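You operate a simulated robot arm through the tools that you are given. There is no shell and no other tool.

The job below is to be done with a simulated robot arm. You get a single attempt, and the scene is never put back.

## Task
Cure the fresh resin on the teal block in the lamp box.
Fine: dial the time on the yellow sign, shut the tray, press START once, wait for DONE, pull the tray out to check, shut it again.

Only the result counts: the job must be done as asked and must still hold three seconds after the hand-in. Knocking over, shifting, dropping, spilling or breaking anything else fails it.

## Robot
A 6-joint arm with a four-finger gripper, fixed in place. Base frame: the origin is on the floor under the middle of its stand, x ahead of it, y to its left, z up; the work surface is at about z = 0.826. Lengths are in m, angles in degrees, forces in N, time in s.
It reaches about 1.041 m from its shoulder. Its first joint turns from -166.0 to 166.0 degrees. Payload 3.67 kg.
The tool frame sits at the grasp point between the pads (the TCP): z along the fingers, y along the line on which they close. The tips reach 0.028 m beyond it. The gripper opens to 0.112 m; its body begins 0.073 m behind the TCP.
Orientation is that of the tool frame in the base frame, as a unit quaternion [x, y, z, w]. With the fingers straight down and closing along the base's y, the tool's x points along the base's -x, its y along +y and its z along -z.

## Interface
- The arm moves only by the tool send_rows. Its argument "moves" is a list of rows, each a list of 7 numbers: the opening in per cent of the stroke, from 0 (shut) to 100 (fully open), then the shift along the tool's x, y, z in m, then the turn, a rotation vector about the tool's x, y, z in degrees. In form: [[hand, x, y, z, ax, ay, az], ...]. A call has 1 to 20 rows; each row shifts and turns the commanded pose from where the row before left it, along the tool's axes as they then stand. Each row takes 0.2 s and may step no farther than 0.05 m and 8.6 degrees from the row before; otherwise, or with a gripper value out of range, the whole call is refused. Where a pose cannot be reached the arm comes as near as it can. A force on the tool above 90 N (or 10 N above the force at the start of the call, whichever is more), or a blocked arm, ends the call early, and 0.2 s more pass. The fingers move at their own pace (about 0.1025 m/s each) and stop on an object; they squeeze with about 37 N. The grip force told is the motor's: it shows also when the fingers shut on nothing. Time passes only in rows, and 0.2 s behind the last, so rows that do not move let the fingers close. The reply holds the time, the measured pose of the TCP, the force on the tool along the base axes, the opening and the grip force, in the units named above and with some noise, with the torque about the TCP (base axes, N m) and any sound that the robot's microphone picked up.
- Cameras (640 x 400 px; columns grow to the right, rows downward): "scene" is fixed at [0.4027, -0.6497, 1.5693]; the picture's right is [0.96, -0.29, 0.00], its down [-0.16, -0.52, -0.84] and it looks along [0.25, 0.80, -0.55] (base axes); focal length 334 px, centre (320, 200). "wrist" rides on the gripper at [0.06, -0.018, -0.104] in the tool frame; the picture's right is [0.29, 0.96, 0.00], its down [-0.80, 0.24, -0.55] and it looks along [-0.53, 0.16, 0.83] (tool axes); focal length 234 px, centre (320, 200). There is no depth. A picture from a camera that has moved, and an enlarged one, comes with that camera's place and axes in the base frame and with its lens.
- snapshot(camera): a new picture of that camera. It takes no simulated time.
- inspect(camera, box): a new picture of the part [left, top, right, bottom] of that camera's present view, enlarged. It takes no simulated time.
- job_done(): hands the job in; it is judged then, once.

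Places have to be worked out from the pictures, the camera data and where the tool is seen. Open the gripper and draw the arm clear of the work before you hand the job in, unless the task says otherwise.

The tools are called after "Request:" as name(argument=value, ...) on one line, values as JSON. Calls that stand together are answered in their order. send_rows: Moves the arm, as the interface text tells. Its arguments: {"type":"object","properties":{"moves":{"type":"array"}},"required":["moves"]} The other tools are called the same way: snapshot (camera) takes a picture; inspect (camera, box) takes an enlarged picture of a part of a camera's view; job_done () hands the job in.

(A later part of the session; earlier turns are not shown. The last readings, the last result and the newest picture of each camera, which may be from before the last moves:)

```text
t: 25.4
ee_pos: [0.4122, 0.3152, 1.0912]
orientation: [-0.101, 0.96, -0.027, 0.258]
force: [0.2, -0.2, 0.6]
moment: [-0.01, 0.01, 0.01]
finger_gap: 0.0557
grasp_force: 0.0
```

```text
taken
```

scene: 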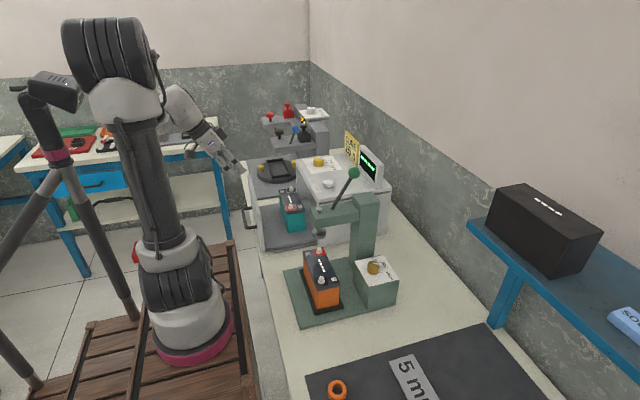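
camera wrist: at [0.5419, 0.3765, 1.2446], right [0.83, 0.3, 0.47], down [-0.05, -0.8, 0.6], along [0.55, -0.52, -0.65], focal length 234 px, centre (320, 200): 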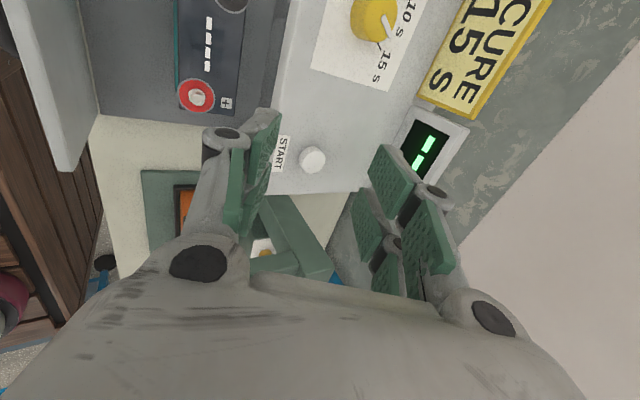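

The arm reaches (0.41, 0.315, 1.09) with the 30° tilt. I'll roll the remaining ~77° to yaw +90° so the fingers close in the x–z plane across the bar.

Request:
send_rows(moves=[[50, 0, 0, 0, 0, 0, -8.5], [50, 0, 0, 0, 0, 0, -8.5], [50, 0, 0, 0, 0, 0, -8.5], [50, 0, 0, 0, 0, 0, -8.5], [50, 0, 0, 0, 0, 0, -8.5], [50, 0, 0, 0, 0, 0, -8.5], [50, 0, 0, 0, 0, 0, -8.5], [50, 0, 0, 0, 0, 0, -8.5], [50, 0, 0, 0, 0, 0, -8.5], [50, 0, 0, 0, 0, 0, 0]])

Request:
snapshot(camera="wrist")

Request:
snapshot(camera="scene")

```text
t: 27.6
ee_pos: [0.4114, 0.3165, 1.0916]
orientation: [-0.674, 0.691, -0.181, 0.186]
force: [0.1, -0.6, 0.5]
moment: [0.01, -0.03, -0.01]
finger_gap: 0.0559
grasp_force: 0.1
```

```text
taken
camera wrist: at [0.3728, 0.2567, 1.1892], right [-0.83, -0.27, -0.48], down [-0.47, 0.8, 0.37], along [0.29, 0.54, -0.79], focal length 234 px, centre (320, 200)
```

wrist: 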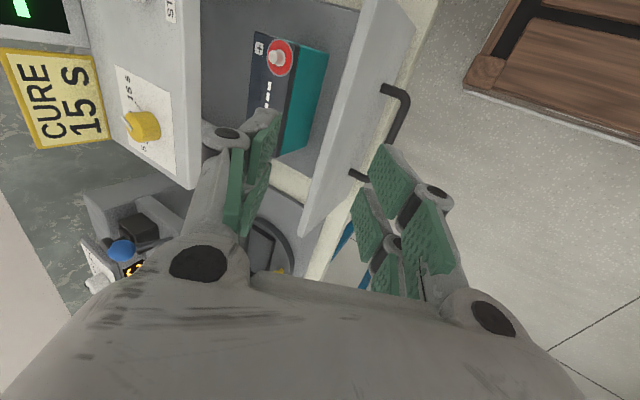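

```text
taken
```

scene: 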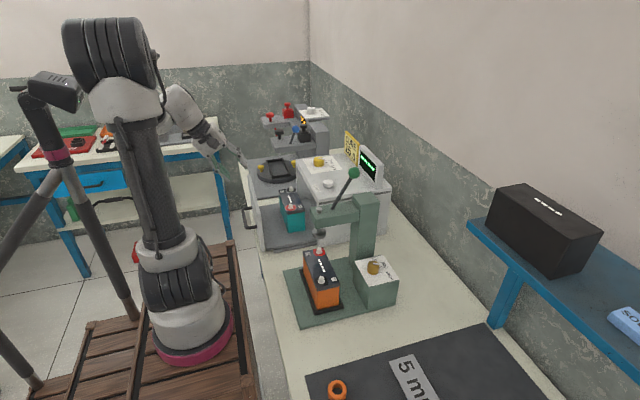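

The orientation is right: tool z is (0.50, 0, −0.86) and the closing line lies in the x–z plane. I'll zoom in on the handle from this closer view to refine its position.

Request:
inspect(camera="wrist", box=[300, 60, 460, 200])

Request:
inspect(camera="scene", box=[200, 120, 320, 250])

```text
2.86 times, centred on (380, 130) of wrist
camera zoom: at [0.3728, 0.2567, 1.1892], right [-0.83, -0.27, -0.48], down [-0.47, 0.8, 0.37], along [0.29, 0.54, -0.79], focal length 669 px, centre (149, 400)
```

zoom: 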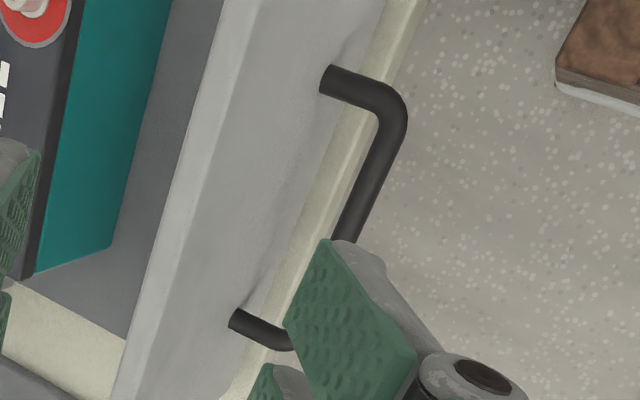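

```text
3.08 times, centred on (260, 185) of scene
camera zoom: at [0.4027, -0.6497, 1.5693], right [0.96, -0.29, 0.0], down [-0.16, -0.52, -0.84], along [0.25, 0.8, -0.55], focal length 1028 px, centre (505, 246)
```

zoom: 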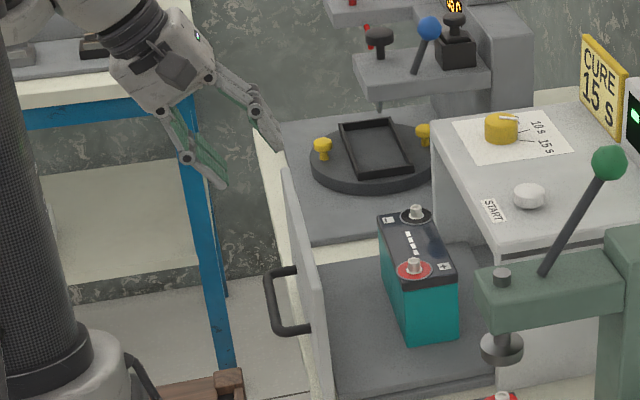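

Combining views, I get the bar at x ≈ 0.422, z ≈ 0.866, y ≈ 0.28–0.39, with the panel face at x ≈ 0.461. I'll go to a standoff 8 cm up the approach line with the fingers narrowed to 30%.

Request:
send_rows(moves=[[30, -0.0042, 0.026, 0.0271, 0, 0, 0], [30, -0.0042, 0.026, 0.0271, 0, 0, 0], [30, -0.0042, 0.026, 0.0271, 0, 0, 0], [30, -0.0042, 0.026, 0.0271, 0, 0, 0], [30, 0, 0, 0, 0, 0, -1.4], [30, 0, 0, 0, 0, 0, 0]])

Request:
snapshot(camera="wrist")

Request:
inspect(camera="scene", box=[220, 170, 290, 240])

Request:
snapshot(camera="scene")

```text
t: 29.0
ee_pos: [0.3782, 0.3392, 0.948]
orientation: [-0.682, 0.683, -0.183, 0.184]
force: [0.5, 0.3, -0.5]
moment: [-0.03, 0.0, 0.0]
finger_gap: 0.0337
grasp_force: 0.0
```

```text
taken
camera wrist: at [0.34, 0.2778, 1.0461], right [-0.83, -0.29, -0.48], down [-0.48, 0.8, 0.36], along [0.28, 0.53, -0.8], focal length 234 px, centre (320, 200)
```

wrist: 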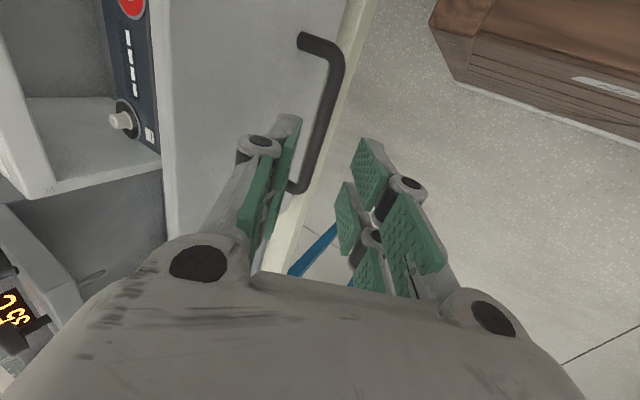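

```text
5.71 times, centred on (255, 205) of scene
camera zoom: at [0.4027, -0.6497, 1.5693], right [0.96, -0.29, 0.0], down [-0.16, -0.52, -0.84], along [0.25, 0.8, -0.55], focal length 1909 px, centre (691, 171)
```

zoom: 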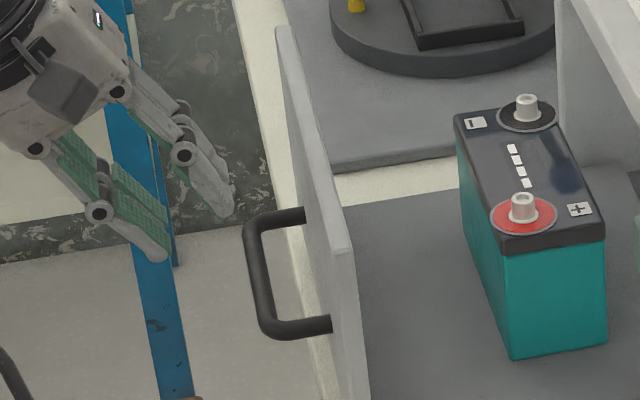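

```text
taken
```

scene: 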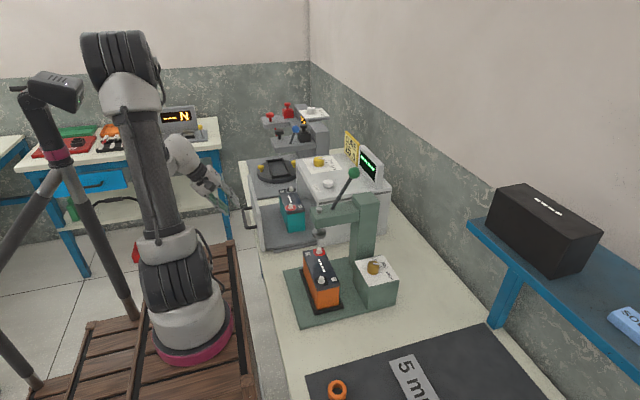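

The gripper is lined up above the bar. I'll zoom the wrist view to refine the bar position before going in.

Request:
inspect(camera="wrist", box=[230, 20, 422, 220])

Request:
inspect(camera="scene", box=[225, 180, 275, 232])

```text
2.00 times, centred on (326, 120) of wrist
camera zoom: at [0.34, 0.2778, 1.0461], right [-0.83, -0.29, -0.48], down [-0.48, 0.8, 0.36], along [0.28, 0.53, -0.8], focal length 468 px, centre (308, 360)
```

zoom: 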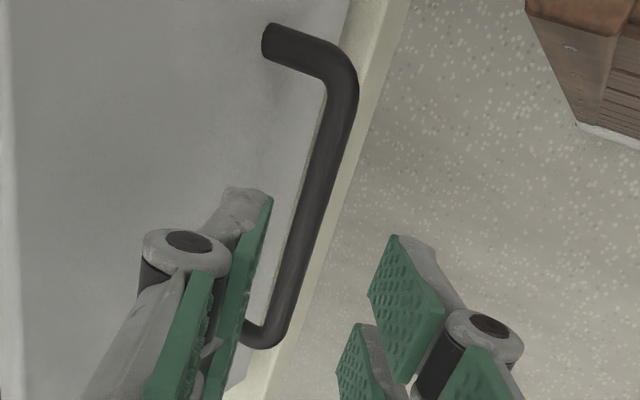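

```text
7.69 times, centred on (250, 206) of scene
camera zoom: at [0.4027, -0.6497, 1.5693], right [0.96, -0.29, 0.0], down [-0.16, -0.52, -0.84], along [0.25, 0.8, -0.55], focal length 2570 px, centre (858, 154)
```

zoom: 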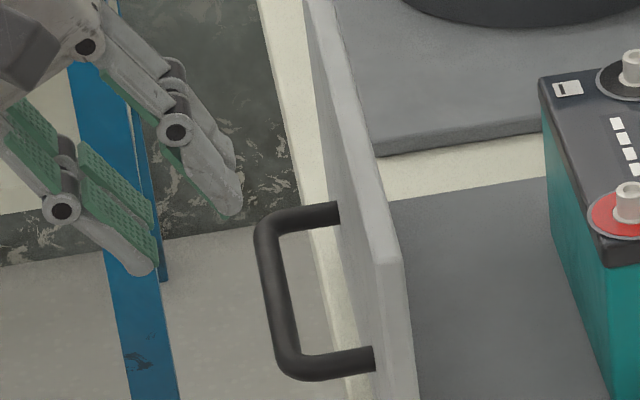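

All views agree on the bar at about (0.4235, 0.336, 0.869), and I'm aligned with it to about 1 mm laterally. I'll advance 45 mm along the tool axis and check.

Request:
send_rows(moves=[[30, 0.0025, -0.0008, 0.0225, 0, 0, 0], [30, 0, 0, 0.0225, 0, 0, 0], [30, 0, 0, 0, 0, 0, 0]])

Request:
inspect(camera="scene", box=[225, 180, 275, 232])

Request:
inspect(camera="wrist", box=[230, 20, 422, 220])

```text
t: 29.8
ee_pos: [0.4011, 0.3366, 0.9081]
orientation: [-0.683, 0.683, -0.184, 0.184]
force: [-0.5, -0.2, 0.7]
moment: [0.0, -0.05, 0.02]
finger_gap: 0.0338
grasp_force: 0.0
```

```text
7.69 times, centred on (250, 206) of scene
camera zoom: at [0.4027, -0.6497, 1.5693], right [0.96, -0.29, 0.0], down [-0.16, -0.52, -0.84], along [0.25, 0.8, -0.55], focal length 2570 px, centre (858, 154)
```

zoom: 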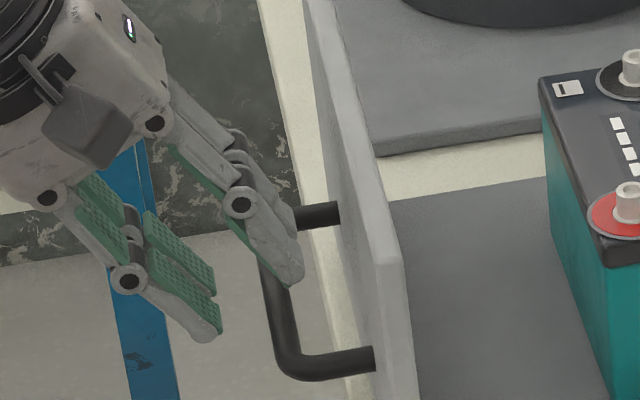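

```text
2.00 times, centred on (326, 120) of wrist
camera zoom: at [0.3619, 0.2754, 1.0062], right [-0.83, -0.29, -0.48], down [-0.48, 0.8, 0.36], along [0.28, 0.53, -0.8], focal length 468 px, centre (308, 360)
```

zoom: 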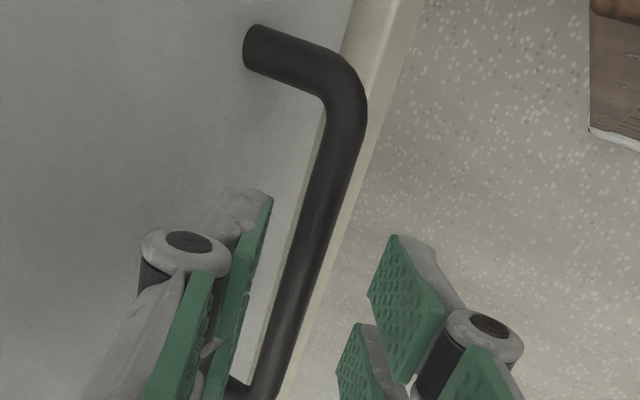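

The bar sits between the two finger pairs and no force shows. I'll advance the last ~33 mm in small steps.

Request:
send_rows(moves=[[30, 0, -0.001, 0.011, 0, 0, 0], [30, 0, 0, 0.011, 0, 0, 0], [30, 0, 0, 0.011, 0, 0, 0], [30, 0, 0, 0, 0, 0, 0]])

Request:
inspect(camera="scene", box=[225, 180, 275, 232])

Request:
inspect(camera="wrist", box=[230, 20, 422, 220])

```text
t: 30.8
ee_pos: [0.4189, 0.3361, 0.8808]
orientation: [-0.683, 0.683, -0.183, 0.184]
force: [0.1, 0.5, -0.2]
moment: [0.0, 0.02, -0.01]
finger_gap: 0.0336
grasp_force: 0.0
```

```text
7.69 times, centred on (250, 206) of scene
camera zoom: at [0.4027, -0.6497, 1.5693], right [0.96, -0.29, 0.0], down [-0.16, -0.52, -0.84], along [0.25, 0.8, -0.55], focal length 2570 px, centre (858, 154)
```

zoom: 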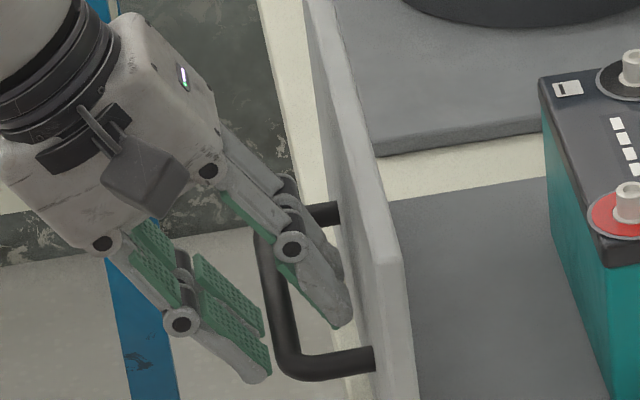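

```text
2.00 times, centred on (326, 120) of wrist
camera zoom: at [0.3803, 0.2754, 0.9788], right [-0.83, -0.29, -0.48], down [-0.48, 0.8, 0.36], along [0.28, 0.53, -0.8], focal length 468 px, centre (308, 360)
```

zoom: 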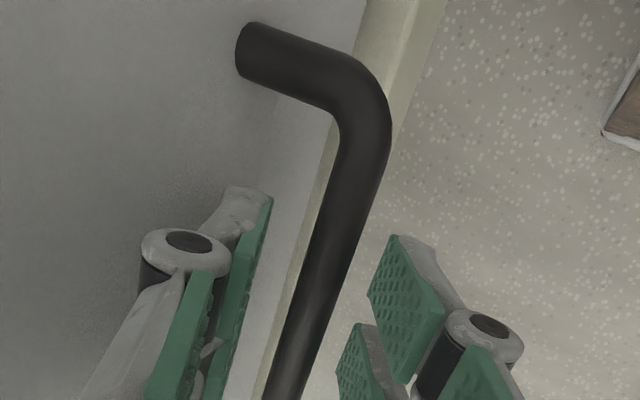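

The upper fingers are in the gap behind the bar and the lower pair is in front of it, with no force. I'll close on the bar.

Request:
send_rows(moves=[[20, 0, 0, 0, 0, 0, 0], [10, 0, 0, 0, 0, 0, 0], [0, 0, 0, 0, 0, 0, 0], [0, 0, 0, 0, 0, 0, 0]])

Request:
inspect(camera="scene", box=[225, 180, 275, 232])

Request:
inspect(camera="wrist", box=[230, 20, 422, 220])

```text
t: 31.8
ee_pos: [0.4191, 0.335, 0.8813]
orientation: [-0.683, 0.683, -0.182, 0.184]
force: [12.3, 0.9, 7.3]
moment: [-0.99, -0.23, 1.41]
finger_gap: 0.0112
grasp_force: 45.6
```

```text
7.69 times, centred on (250, 206) of scene
camera zoom: at [0.4027, -0.6497, 1.5693], right [0.96, -0.29, 0.0], down [-0.16, -0.52, -0.84], along [0.25, 0.8, -0.55], focal length 2570 px, centre (858, 154)
```

zoom: 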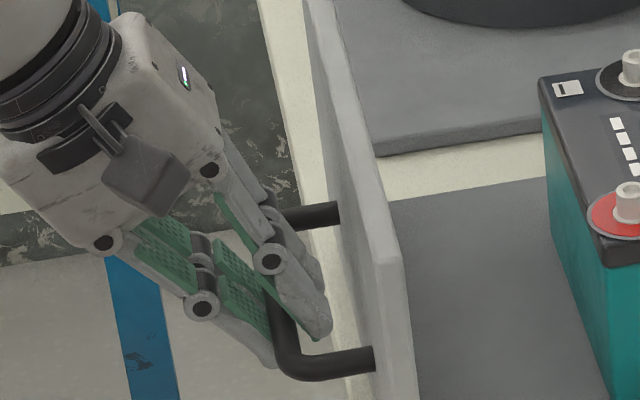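

```text
2.00 times, centred on (326, 120) of wrist
camera zoom: at [0.3807, 0.2754, 0.9791], right [-0.83, -0.29, -0.48], down [-0.49, 0.8, 0.36], along [0.28, 0.53, -0.8], focal length 468 px, centre (308, 360)
```

zoom: 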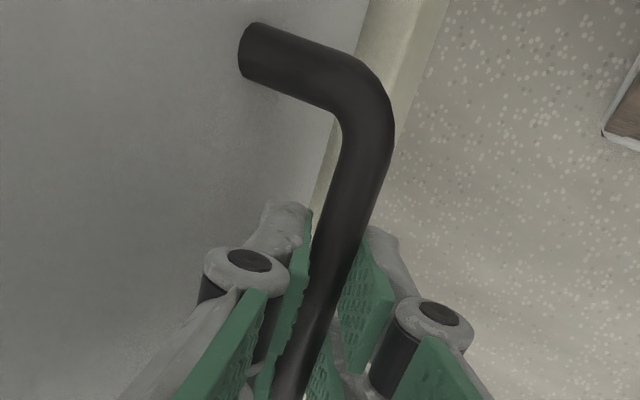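

The bar is held (gap 0.011 m, 46 N). I'll push the tray in along +x and watch the force, starting with about 6 cm.

Request:
send_rows(moves=[[0, 0, -0.013, 0.0075, 0, 0, 0], [0, 0, -0.013, 0.0075, 0, 0, 0], [0, 0, -0.0173, 0.01, 0, 0, 0], [0, 0, -0.0173, 0.01, 0, 0, 0]])

Request:
snapshot(camera="scene")

```text
t: 32.8
ee_pos: [0.489, 0.3358, 0.8797]
orientation: [-0.683, 0.683, -0.184, 0.184]
force: [-0.1, -9.8, 35.8]
moment: [-1.14, -0.23, 1.32]
finger_gap: 0.0117
grasp_force: 45.4
```

```text
taken
```

scene: 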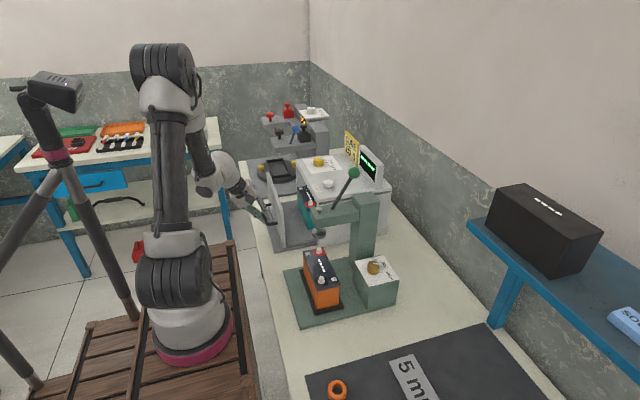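

The tray slides smoothly; x moved 7 cm. There's about 36 N of vertical load building up, so I'll ease upward slightly while continuing to push in.

Request:
send_rows(moves=[[0, 0, -0.0178, 0.0091, 0, 0, 0], [0, 0, -0.0178, 0.0091, 0, 0, 0], [0, 0, -0.0173, 0.01, 0, 0, 0], [0, 0, -0.0173, 0.01, 0, 0, 0]])

Request:
inspect(camera="scene", box=[230, 120, 400, 260])

```text
t: 33.8
ee_pos: [0.5676, 0.3352, 0.8803]
orientation: [-0.682, 0.683, -0.184, 0.185]
force: [-0.3, -4.3, 36.0]
moment: [-0.67, -0.21, 1.49]
finger_gap: 0.0113
grasp_force: 45.2
```

```text
2.86 times, centred on (315, 190) of scene
camera zoom: at [0.4027, -0.6497, 1.5693], right [0.96, -0.29, 0.0], down [-0.16, -0.52, -0.84], along [0.25, 0.8, -0.55], focal length 955 px, centre (334, 229)
```

zoom: 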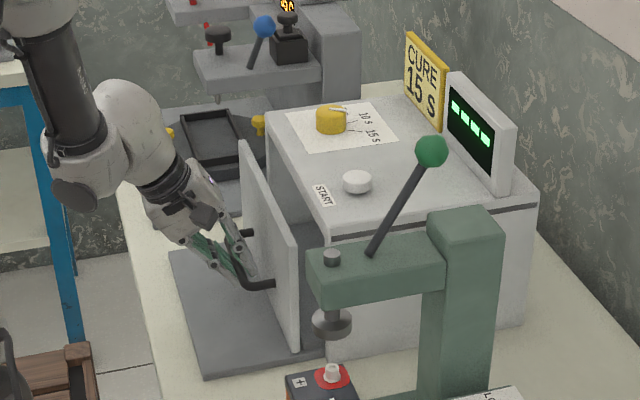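

The panel is now close to the box. I'll check that the block is travelling with the tray and clears the opening before the final push.

Request:
inspect(camera="scene", box=[270, 165, 350, 245])

Request:
snapshot(camera="wrist")

```text
5.00 times, centred on (310, 205) of scene
camera zoom: at [0.4027, -0.6497, 1.5693], right [0.96, -0.29, 0.0], down [-0.16, -0.52, -0.84], along [0.25, 0.8, -0.55], focal length 1671 px, centre (370, 175)
```

zoom: 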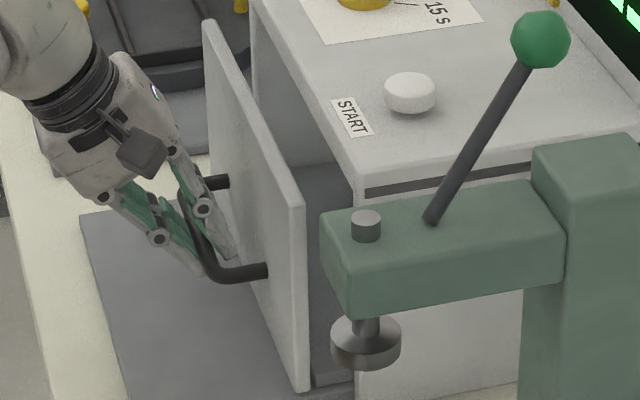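

```text
taken
camera wrist: at [0.5295, 0.2753, 0.9786], right [-0.83, -0.29, -0.48], down [-0.49, 0.8, 0.36], along [0.28, 0.53, -0.8], focal length 234 px, centre (320, 200)
```

wrist: 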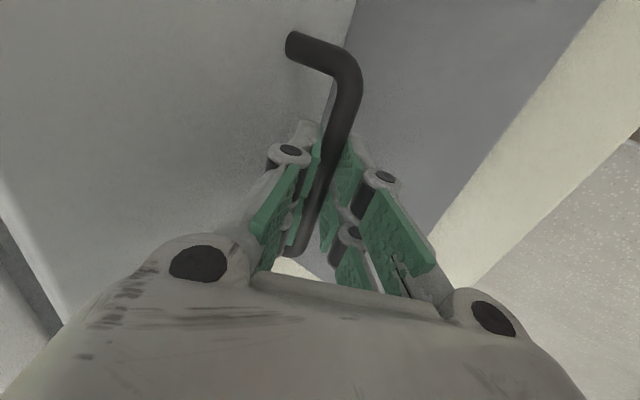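

The block moved in with the tray and only the fixed base plate stays outside. I'll push the last few centimetres in small steps until the force rises at the stop.

Request:
send_rows(moves=[[0, 0, -0.0091, 0.0041, 0, 0, 0], [0, 0, -0.0086, 0.005, 0, 0, 0]])

Request:
inspect(camera="scene", box=[270, 165, 350, 245])

```text
t: 34.4
ee_pos: [0.5867, 0.3363, 0.8806]
orientation: [0.684, -0.683, 0.182, -0.183]
force: [-3.3, 12.3, -14.3]
moment: [0.6, 0.19, 1.92]
finger_gap: 0.0114
grasp_force: 45.2
```

```text
5.00 times, centred on (310, 205) of scene
camera zoom: at [0.4027, -0.6497, 1.5693], right [0.96, -0.29, 0.0], down [-0.16, -0.52, -0.84], along [0.25, 0.8, -0.55], focal length 1671 px, centre (370, 175)
```

zoom: 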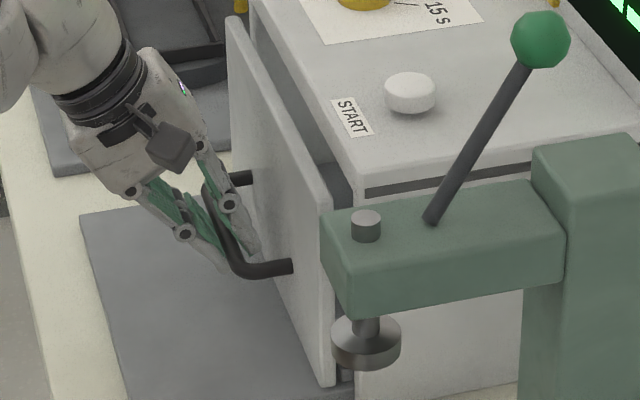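

About 1.5–2 cm of gap remains. I'll continue with 5 mm steps.

Request:
send_rows(moves=[[0, 0, -0.0043, 0.0025, 0, 0, 0], [0, 0, -0.0043, 0.0025, 0, 0, 0], [0, 0, -0.0043, 0.0025, 0, 0, 0]])

Request:
inspect(camera="scene", box=[270, 165, 350, 245])

```text
t: 35.2
ee_pos: [0.6034, 0.3362, 0.8801]
orientation: [-0.683, 0.683, -0.183, 0.183]
force: [-1.7, 18.5, -30.2]
moment: [-0.44, 0.18, 1.43]
finger_gap: 0.0115
grasp_force: 44.9
```

```text
5.00 times, centred on (310, 205) of scene
camera zoom: at [0.4027, -0.6497, 1.5693], right [0.96, -0.29, 0.0], down [-0.16, -0.52, -0.84], along [0.25, 0.8, -0.55], focal length 1671 px, centre (370, 175)
```

zoom: 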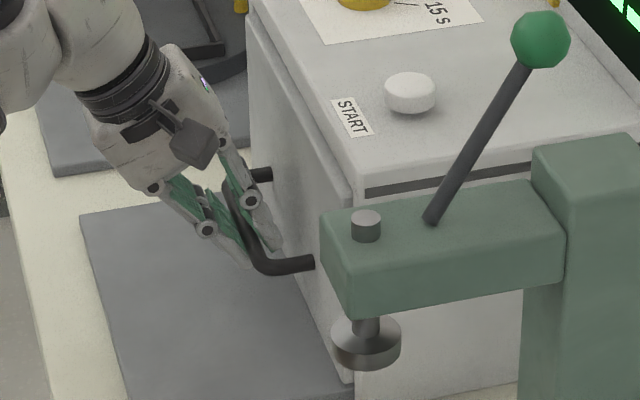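

The panel looks almost flush. I'll relax the vertical load by about 1 mm and nudge further until the x reaction shows the stop.

Request:
send_rows(moves=[[0, 0, -0.0024, 0.0025, 0, 0, 0], [0, 0, -0.0026, 0.0015, 0, 0, 0], [0, 0, 0, 0, 0, 0, 0]])

Request:
inspect(camera="scene", box=[285, 165, 325, 245])

```text
t: 36.0
ee_pos: [0.6087, 0.3366, 0.8815]
orientation: [-0.682, 0.684, -0.184, 0.182]
force: [-0.2, 12.2, -27.5]
moment: [-0.8, 0.12, 1.35]
finger_gap: 0.0115
grasp_force: 44.6
```

```text
5.00 times, centred on (305, 205) of scene
camera zoom: at [0.4027, -0.6497, 1.5693], right [0.96, -0.29, 0.0], down [-0.16, -0.52, -0.84], along [0.25, 0.8, -0.55], focal length 1671 px, centre (395, 175)
```

zoom: 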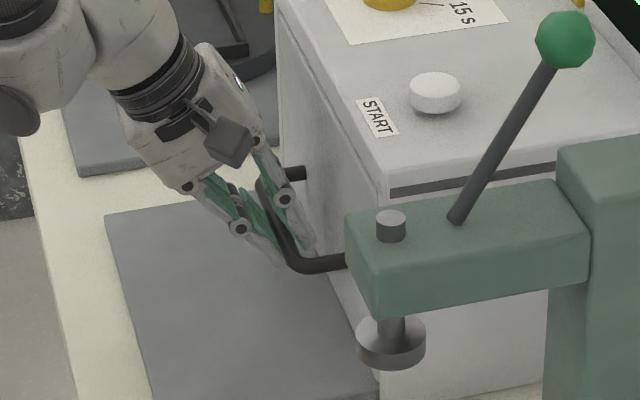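

Still no x reaction at x = 0.609. I'll keep nudging in 4 mm steps.

Request:
send_rows(moves=[[0, 0, -0.003, 0.0028, 0, 0, 0], [0, 0, -0.0035, 0.002, 0, 0, 0], [0, 0, -0.0035, 0.002, 0, 0, 0], [0, 0, 0, 0, 0, 0, 0]])

Request:
inspect(camera="scene", box=[285, 165, 325, 245])

```text
t: 36.8
ee_pos: [0.6097, 0.3358, 0.8795]
orientation: [0.688, -0.679, 0.178, -0.182]
force: [-49.3, -4.7, 20.1]
moment: [-0.05, 0.43, 0.17]
finger_gap: 0.0113
grasp_force: 45.0
stopped in row 3: the force on the tool passed its limit at 99 N (the readings are from after the stop); the commanded pose is now the measured one
```

```text
5.00 times, centred on (305, 205) of scene
camera zoom: at [0.4027, -0.6497, 1.5693], right [0.96, -0.29, 0.0], down [-0.16, -0.52, -0.84], along [0.25, 0.8, -0.55], focal length 1671 px, centre (395, 175)
```

zoom: 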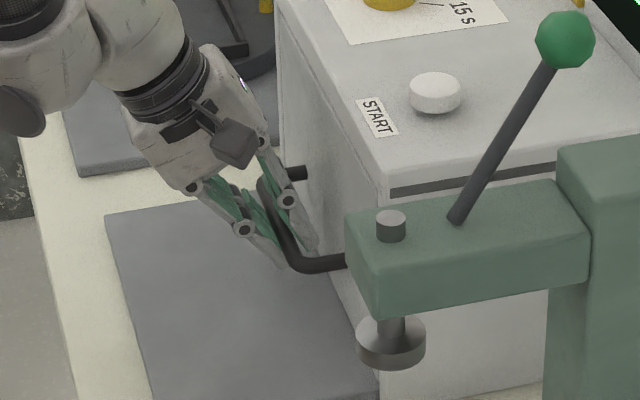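

The tray hit its stop at TCP x ≈ 0.610 with the force rising, so it is shut. I'll ease off, open to 25%, and back out along the tool axis.

Request:
send_rows(moves=[[0, 0, 0.0004, -0.0003, 0, 0, 0], [12, 0, 0, 0, 0, 0, 0], [25, 0, 0, 0, 0, 0, 0], [25, 0, 0, 0, 0, 0, 0]])

Request:
inspect(camera="scene", box=[285, 165, 325, 245])

Request:
inspect(camera="wrist", box=[230, 20, 422, 220])

```text
t: 37.8
ee_pos: [0.6147, 0.3362, 0.8781]
orientation: [0.685, -0.682, 0.179, -0.182]
force: [0.2, -0.4, 0.1]
moment: [0.03, 0.01, -0.04]
finger_gap: 0.0282
grasp_force: 0.0
```

```text
5.00 times, centred on (305, 205) of scene
camera zoom: at [0.4027, -0.6497, 1.5693], right [0.96, -0.29, 0.0], down [-0.16, -0.52, -0.84], along [0.25, 0.8, -0.55], focal length 1671 px, centre (395, 175)
```

zoom: 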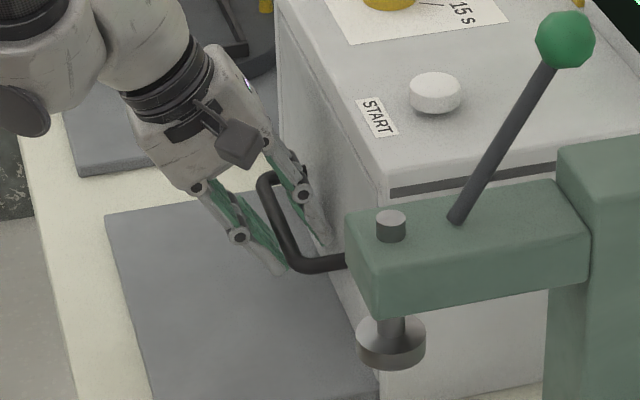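

```text
2.00 times, centred on (326, 120) of wrist
camera zoom: at [0.577, 0.2751, 0.9771], right [-0.83, -0.29, -0.47], down [-0.49, 0.79, 0.36], along [0.27, 0.53, -0.8], focal length 468 px, centre (308, 360)
```

zoom: 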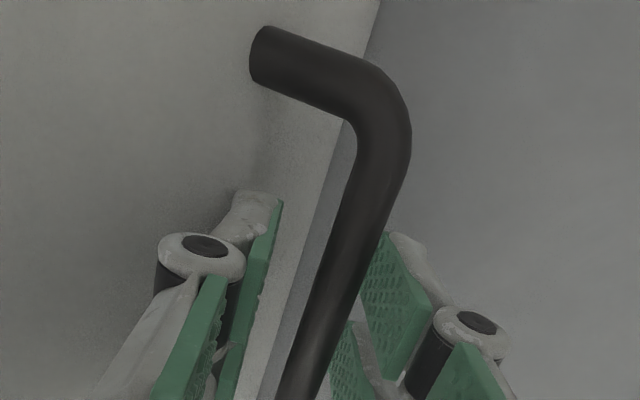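

Released cleanly with zero force and the panel stays flush. I'll back out along the tool axis.

Request:
send_rows(moves=[[25, 0, 0.002, -0.015, 0, 0, 0], [25, 0, 0, -0.025, 0, 0, 0], [25, 0, 0, -0.04, 0, 0, 0], [25, 0, 0, -0.04, 0, 0, 0], [25, 0, 0, -0.04, 0, 0, 0], [10, 0, 0, -0.04, 0, 0, 0], [0, 0, 0, 0, 0, 0, 0]])

Request:
snapshot(camera="wrist")

Request:
snapshot(camera="scene")

Request:
inspect(camera="scene", box=[250, 130, 400, 250])

```text
t: 39.4
ee_pos: [0.5134, 0.3344, 1.0513]
orientation: [0.687, -0.681, 0.179, -0.182]
force: [0.4, -0.4, 0.7]
moment: [0.01, -0.02, -0.03]
finger_gap: 0.0
grasp_force: 35.6
```

```text
taken
camera wrist: at [0.4774, 0.2745, 1.1498], right [-0.83, -0.29, -0.47], down [-0.49, 0.79, 0.36], along [0.27, 0.53, -0.8], focal length 234 px, centre (320, 200)
```

wrist: 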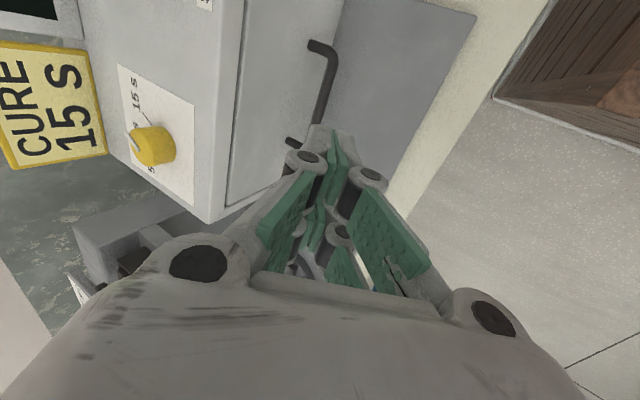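

```text
taken
```

scene: 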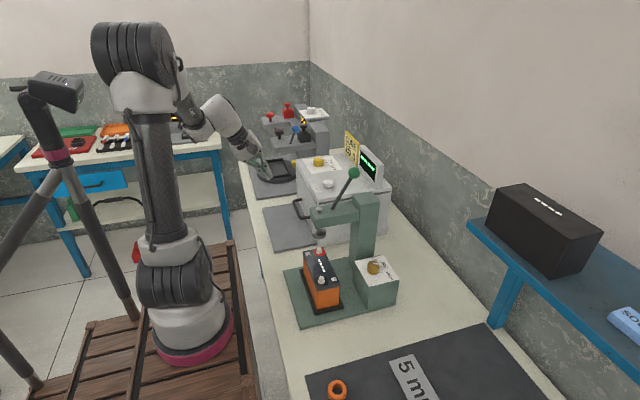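

```text
3.33 times, centred on (325, 190) of scene
camera zoom: at [0.4027, -0.6497, 1.5693], right [0.96, -0.29, 0.0], down [-0.16, -0.52, -0.84], along [0.25, 0.8, -0.55], focal length 1114 px, centre (303, 233)
```

zoom: 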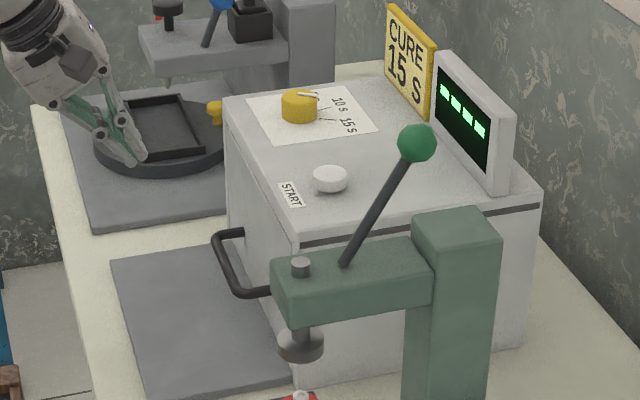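

The tray is shut flush and the display still shows dashes. Next, START: I'll bring the closed fingers back to vertical, raise, and move over the button at (0.7025, 0.254).

Request:
send_rows(moves=[[0, 0, 0.017, -0.03, 0, 0, 0], [0, 0, 0.017, -0.03, 0, 0, 0], [0, 0, 0, 0, -7.5, 0, 0], [0, 0, 0, 0, -7.5, 0, 0], [0, 0, 0, 0, -7.5, 0, 0], [0, 0, 0, 0, -7.3, 0, 0], [0, 0, 0, 0, 0, 0, 0]])

Request:
snapshot(camera="wrist")

```text
t: 41.0
ee_pos: [0.4534, 0.3331, 1.0857]
orientation: [0.71, -0.704, -0.003, 0.001]
force: [0.4, -0.9, -0.6]
moment: [0.0, -0.02, 0.01]
finger_gap: 0.0001
grasp_force: 35.7
```

```text
taken
camera wrist: at [0.4713, 0.2736, 1.1893], right [-0.96, -0.3, 0.0], down [-0.24, 0.79, 0.56], along [-0.17, 0.53, -0.83], focal length 234 px, centre (320, 200)
```

wrist: 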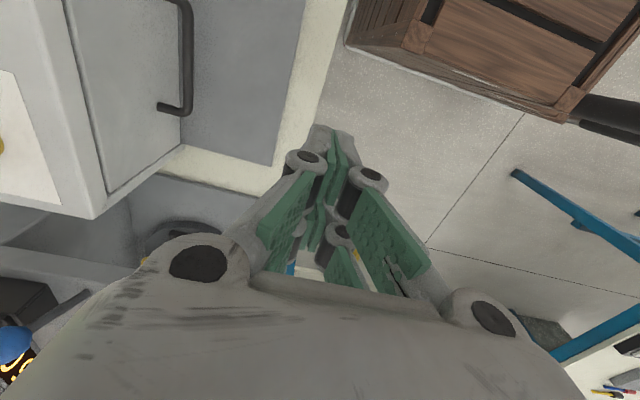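

The tool is vertical at (0.453, 0.333, 1.086). I'll raise 6 cm and traverse to above the START button.

Request:
send_rows(moves=[[0, 0, 0, -0.03, 0, 0, 0], [0, 0, 0, -0.03, 0, 0, 0], [0, 0.0132, -0.0415, 0, 0, 0, 0], [0, 0.0132, -0.0415, 0, 0, 0, 0], [0, 0.0132, -0.0415, 0, 0, 0, 0], [0, 0.0132, -0.0415, 0, 0, 0, 0], [0, 0.0132, -0.0415, 0, 0, 0, 0], [0, 0.0132, -0.0415, 0, 0, 0, 0], [0, 0, 0, 0, 0, 0, 0], [0, 0, 0, 0, 0, 0, 0]])

Request:
snapshot(camera="wrist")

Request:
inspect(camera="scene", box=[270, 90, 400, 210])

```text
t: 43.2
ee_pos: [0.7039, 0.2578, 1.1472]
orientation: [0.71, -0.704, -0.003, 0.002]
force: [0.3, 0.4, 0.7]
moment: [0.01, -0.01, 0.01]
finger_gap: 0.0
grasp_force: 35.6
```

```text
taken
camera wrist: at [0.7216, 0.1983, 1.2517], right [-0.96, -0.3, 0.0], down [-0.24, 0.79, 0.56], along [-0.17, 0.53, -0.83], focal length 234 px, centre (320, 200)
```

wrist: 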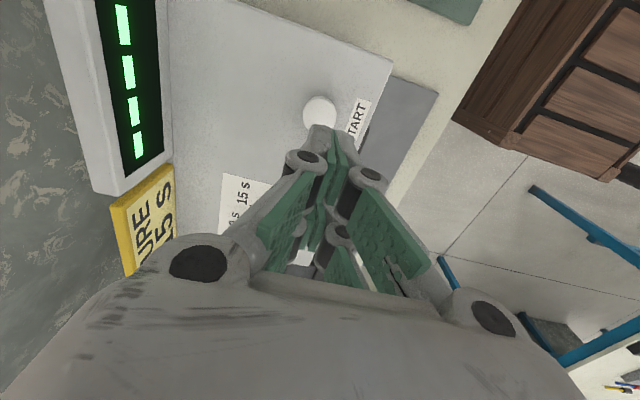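

```text
3.33 times, centred on (335, 150) of scene
camera zoom: at [0.4027, -0.6497, 1.5693], right [0.96, -0.29, 0.0], down [-0.16, -0.52, -0.84], along [0.25, 0.8, -0.55], focal length 1114 px, centre (270, 367)
```

zoom: 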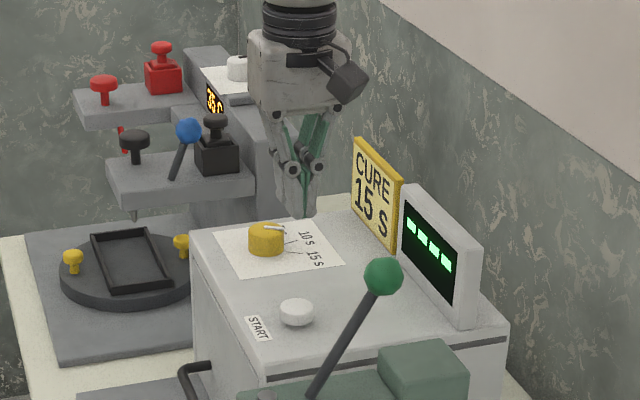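

The button sits about 5 mm off to −y of the TCP axis, near (0.7055, 0.2527). I'll correct that and descend to about 1.5 cm above it.

Request:
send_rows(moves=[[0, 0.0054, -0.0025, 0.0, 0, 0, 0], [0, 0, 0, 0.03, 0, 0, 0], [0, 0, 0, 0.03, 0, 0, 0], [0, 0, 0, 0.03, 0, 0, 0], [0, 0, 0, 0, 0, 0, 0]])

Request:
inspect(camera="scene", box=[300, 150, 350, 200])

Request:
snapshot(camera="wrist")

```text
t: 44.4
ee_pos: [0.7079, 0.253, 1.0557]
orientation: [0.71, -0.704, -0.002, 0.001]
force: [0.0, 0.7, 0.2]
moment: [0.0, -0.04, 0.01]
finger_gap: 0.0002
grasp_force: 35.7
```

```text
8.00 times, centred on (325, 175) of scene
camera zoom: at [0.4027, -0.6497, 1.5693], right [0.96, -0.29, 0.0], down [-0.16, -0.52, -0.84], along [0.25, 0.8, -0.55], focal length 2673 px, centre (280, 400)
```

zoom: 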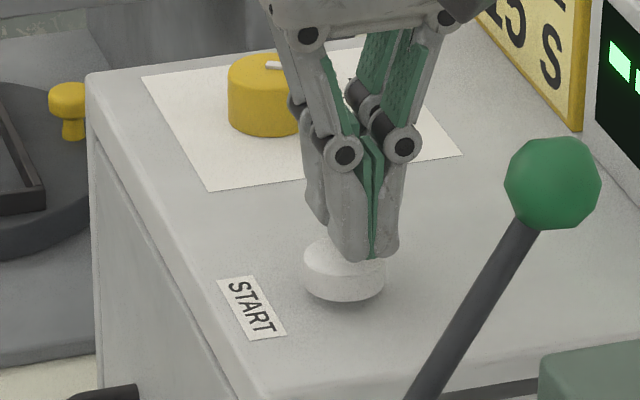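

```text
taken
camera wrist: at [0.7247, 0.192, 1.1593], right [-0.96, -0.3, 0.0], down [-0.24, 0.79, 0.56], along [-0.17, 0.53, -0.83], focal length 234 px, centre (320, 200)
```

wrist: 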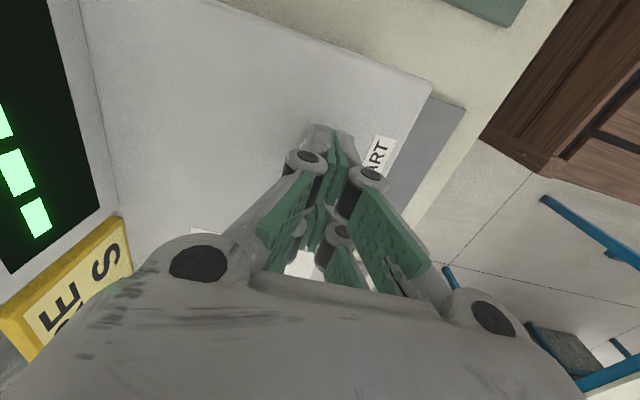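

The fingertips are just above the button's centre. I'll descend slowly and watch for contact.

Request:
send_rows(moves=[[0, 0, 0, 0.004, 0, 0, 0], [0, 0, 0, 0.003, 0, 0, 0], [0, 0, 0, 0.002, 0, 0, 0]])

Request:
inspect(camera="scene", box=[300, 150, 350, 200])

```text
t: 45.2
ee_pos: [0.7058, 0.2529, 1.0466]
orientation: [0.71, -0.704, -0.002, 0.002]
force: [-0.1, -0.1, 0.4]
moment: [-0.02, 0.01, 0.01]
finger_gap: 0.0002
grasp_force: 35.2
```

```text
8.00 times, centred on (325, 175) of scene
camera zoom: at [0.4027, -0.6497, 1.5693], right [0.96, -0.29, 0.0], down [-0.16, -0.52, -0.84], along [0.25, 0.8, -0.55], focal length 2673 px, centre (280, 400)
```

zoom: 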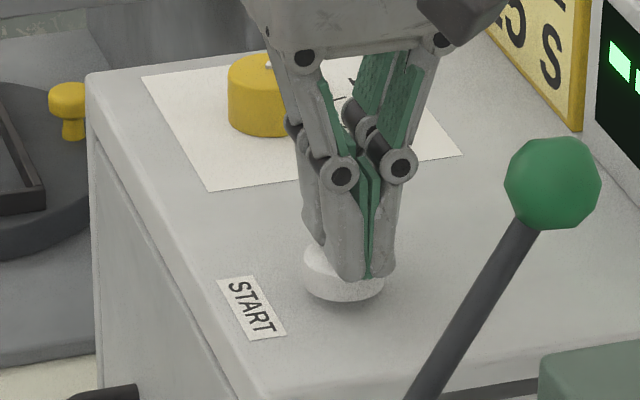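

No contact yet, with the tips at z ≈ 1.019. I'll continue in 1.5 mm steps.

Request:
send_rows(moves=[[0, 0, 0, 0.0015, 0, 0, 0], [0, 0, 0, 0.0015, 0, 0, 0]])

Request:
inspect(camera="scene", box=[300, 130, 400, 200])

```text
t: 45.8
ee_pos: [0.7056, 0.2505, 1.0442]
orientation: [0.71, -0.704, -0.003, 0.0]
force: [0.4, -0.5, 0.7]
moment: [0.01, 0.0, 0.02]
finger_gap: 0.006
grasp_force: 36.0
```

```text
5.71 times, centred on (350, 165) of scene
camera zoom: at [0.4027, -0.6497, 1.5693], right [0.96, -0.29, 0.0], down [-0.16, -0.52, -0.84], along [0.25, 0.8, -0.55], focal length 1909 px, centre (149, 400)
```

zoom: 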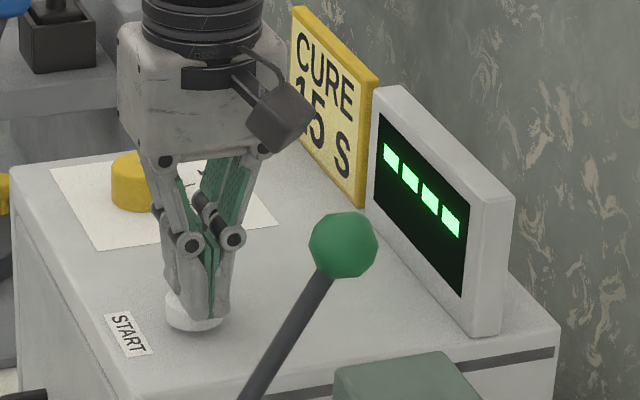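

The finger gap reading shifted slightly, which suggests a light first touch. I'll continue down in small steps and watch the display.

Request:
send_rows(moves=[[0, 0, 0, 0.0015, 0, 0, 0]])

Request:
inspect(camera="scene", box=[300, 130, 400, 200])

```text
t: 46.2
ee_pos: [0.7053, 0.2511, 1.0418]
orientation: [0.71, -0.704, -0.001, 0.0]
force: [-0.7, 0.0, 2.5]
moment: [0.01, -0.02, -0.01]
finger_gap: 0.0062
grasp_force: 34.9
```

```text
5.71 times, centred on (350, 165) of scene
camera zoom: at [0.4027, -0.6497, 1.5693], right [0.96, -0.29, 0.0], down [-0.16, -0.52, -0.84], along [0.25, 0.8, -0.55], focal length 1909 px, centre (149, 400)
```

zoom: 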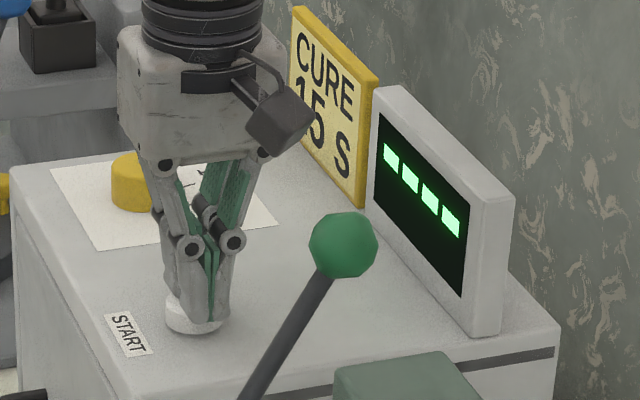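

Contact is starting, with 2.5 N upward. I'll press 3 mm further in one motion and check the display.

Request:
send_rows(moves=[[0, 0, 0, 0.0015, 0, 0, 0], [0, 0, 0, 0.0015, 0, 0, 0]])

Request:
inspect(camera="scene", box=[300, 130, 400, 200])

```text
t: 46.8
ee_pos: [0.705, 0.2513, 1.0395]
orientation: [0.71, -0.704, -0.002, 0.001]
force: [-1.4, 0.4, 3.4]
moment: [0.05, 0.02, 0.01]
finger_gap: 0.0058
grasp_force: 35.0
heard: click
```

```text
5.71 times, centred on (350, 165) of scene
camera zoom: at [0.4027, -0.6497, 1.5693], right [0.96, -0.29, 0.0], down [-0.16, -0.52, -0.84], along [0.25, 0.8, -0.55], focal length 1909 px, centre (149, 400)
```

zoom: 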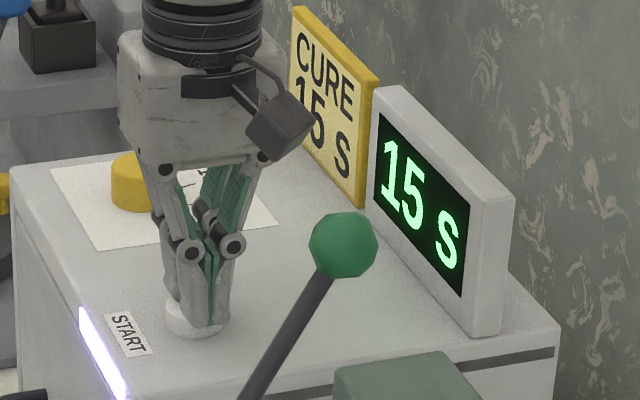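

I heard a click, the display shows "15 S" and the lamp glows through the seam. I'll lift straight off the button.

Request:
send_rows(moves=[[0, 0, 0, -0.01, 0, 0, 0], [0, 0, 0, -0.03, 0, 0, 0], [0, 0, 0, -0.04, 0, 0, 0], [0, 0, 0, -0.03, 0, 0, 0]])

Request:
inspect(camera="scene", box=[280, 130, 400, 230])

```text
t: 47.8
ee_pos: [0.7046, 0.2518, 1.1501]
orientation: [0.71, -0.704, -0.001, 0.001]
force: [0.7, -0.3, -0.2]
moment: [-0.02, 0.02, -0.02]
finger_gap: 0.0
grasp_force: 35.4
```

```text
4.00 times, centred on (340, 180) of scene
camera zoom: at [0.4027, -0.6497, 1.5693], right [0.96, -0.29, 0.0], down [-0.16, -0.52, -0.84], along [0.25, 0.8, -0.55], focal length 1336 px, centre (240, 280)
```

zoom: 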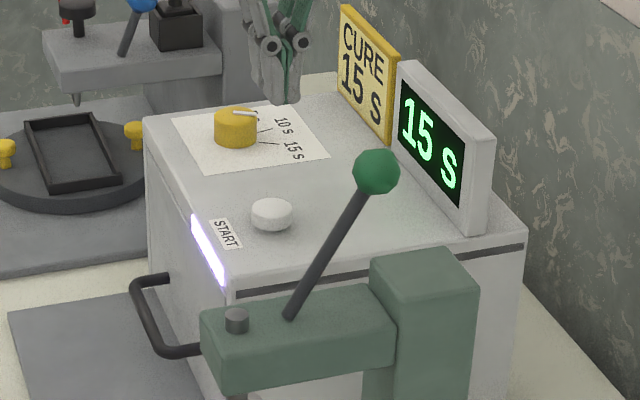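

The cycle is running. While it counts down I'll move back to the handle side, clear of the box, and tilt the tool forward 30° again.

Request:
send_rows(moves=[[0, -0.0135, 0.0417, 0, 0, 0, 0], [0, -0.0135, 0.0417, 0, 0, 0, 0], [0, -0.0135, 0.0417, 0, 0, 0, 0], [0, -0.0135, 0.0417, 0, 0, 0, 0], [0, -0.0135, 0.0417, 0, 0, 0, 0], [0, -0.0135, 0.0417, 0, 0, 0, 0], [25, 0, 0, 0, 7.5, 0, 0], [25, 0, 0, 0, 7.5, 0, 0], [25, 0, 0, 0, 7.5, 0, 0], [25, 0, 0, 0, 7.5, 0, 0], [25, 0, 0, 0, 0, 0, 0]])

Request:
inspect(camera="scene", box=[280, 130, 400, 230])

Request:
snapshot(camera="wrist")

```text
t: 50.2
ee_pos: [0.4543, 0.3285, 1.1507]
orientation: [0.686, -0.681, 0.181, -0.184]
force: [0.2, -0.6, 0.1]
moment: [0.0, -0.01, -0.02]
finger_gap: 0.028
grasp_force: 0.0
```

```text
4.00 times, centred on (340, 180) of scene
camera zoom: at [0.4027, -0.6497, 1.5693], right [0.96, -0.29, 0.0], down [-0.16, -0.52, -0.84], along [0.25, 0.8, -0.55], focal length 1336 px, centre (240, 280)
```

zoom: 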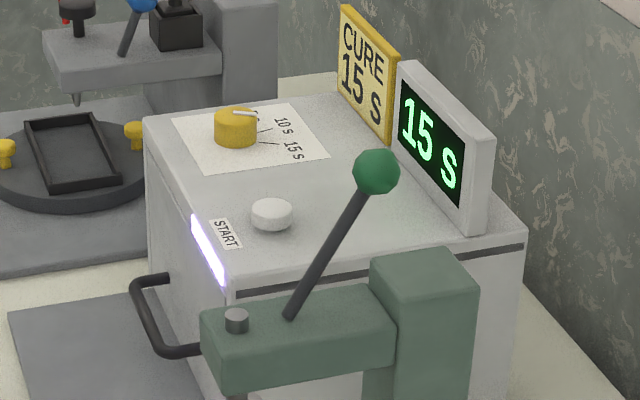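

```text
taken
camera wrist: at [0.4172, 0.2686, 1.2492], right [-0.83, -0.29, -0.48], down [-0.49, 0.79, 0.36], along [0.27, 0.53, -0.8], focal length 234 px, centre (320, 200)
```

wrist: 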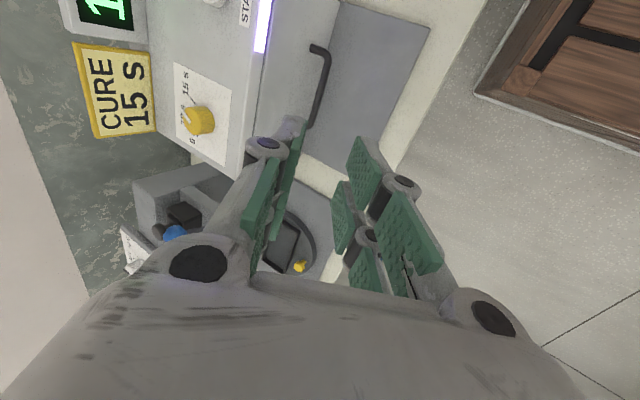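

The lamp is still on, and the display holds "15 S". The handle's approach line is straight along my tool axis, so I'll advance to a standoff about 8 cm short of the grasp without touching anything.

Request:
send_rows(moves=[[28, -0.001, 0, 0.0389, 0, 0, 0], [28, -0.001, 0, 0.0389, 0, 0, 0], [28, -0.001, 0, 0.0389, 0, 0, 0], [28, -0.001, 0, 0.0389, 0, 0, 0], [28, -0.001, 0, 0.0389, 0, 0, 0], [28, -0.001, 0, 0.0389, 0, 0, 0], [28, 0, 0, 0, 0, 0, 0]])

Request:
inspect(camera="wrist", box=[230, 20, 422, 220])

Request:
inspect(camera="scene", box=[260, 160, 320, 230])

Request:
inspect(camera="scene", box=[280, 130, 400, 230])

```text
t: 51.8
ee_pos: [0.5706, 0.337, 0.9453]
orientation: [0.686, -0.681, 0.18, -0.184]
force: [0.8, 0.4, 0.2]
moment: [-0.02, 0.01, -0.01]
finger_gap: 0.0316
grasp_force: 0.1
```

```text
2.00 times, centred on (326, 120) of wrist
camera zoom: at [0.5344, 0.2766, 1.0437], right [-0.83, -0.29, -0.48], down [-0.49, 0.79, 0.36], along [0.27, 0.53, -0.8], focal length 468 px, centre (308, 360)
```

zoom: 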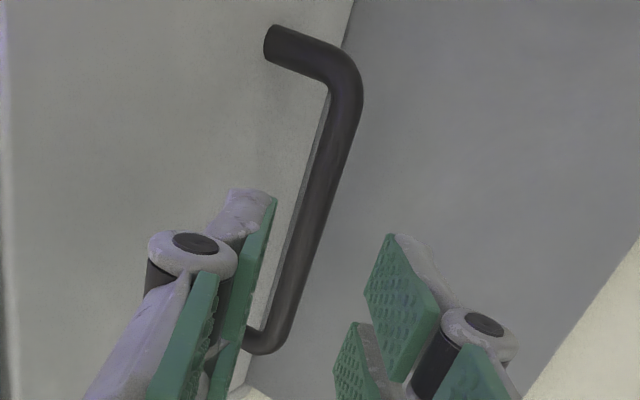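

```text
5.71 times, centred on (290, 195) of scene
camera zoom: at [0.4027, -0.6497, 1.5693], right [0.96, -0.29, 0.0], down [-0.16, -0.52, -0.84], along [0.25, 0.8, -0.55], focal length 1909 px, centre (491, 229)
```

zoom: 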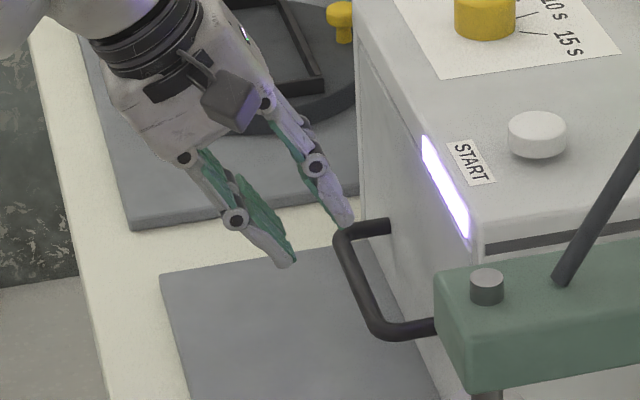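

```text
4.00 times, centred on (340, 180) of scene
camera zoom: at [0.4027, -0.6497, 1.5693], right [0.96, -0.29, 0.0], down [-0.16, -0.52, -0.84], along [0.25, 0.8, -0.55], focal length 1336 px, centre (240, 280)
```

zoom: 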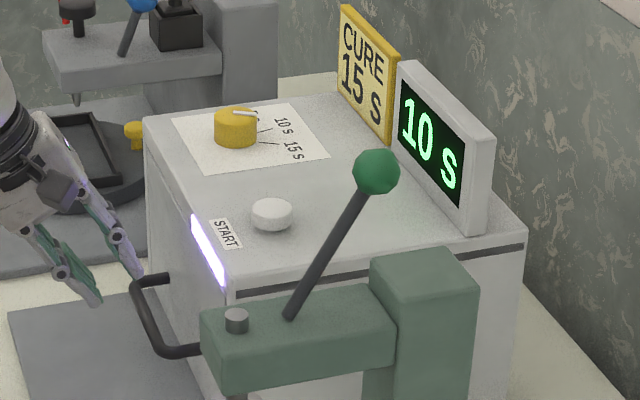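

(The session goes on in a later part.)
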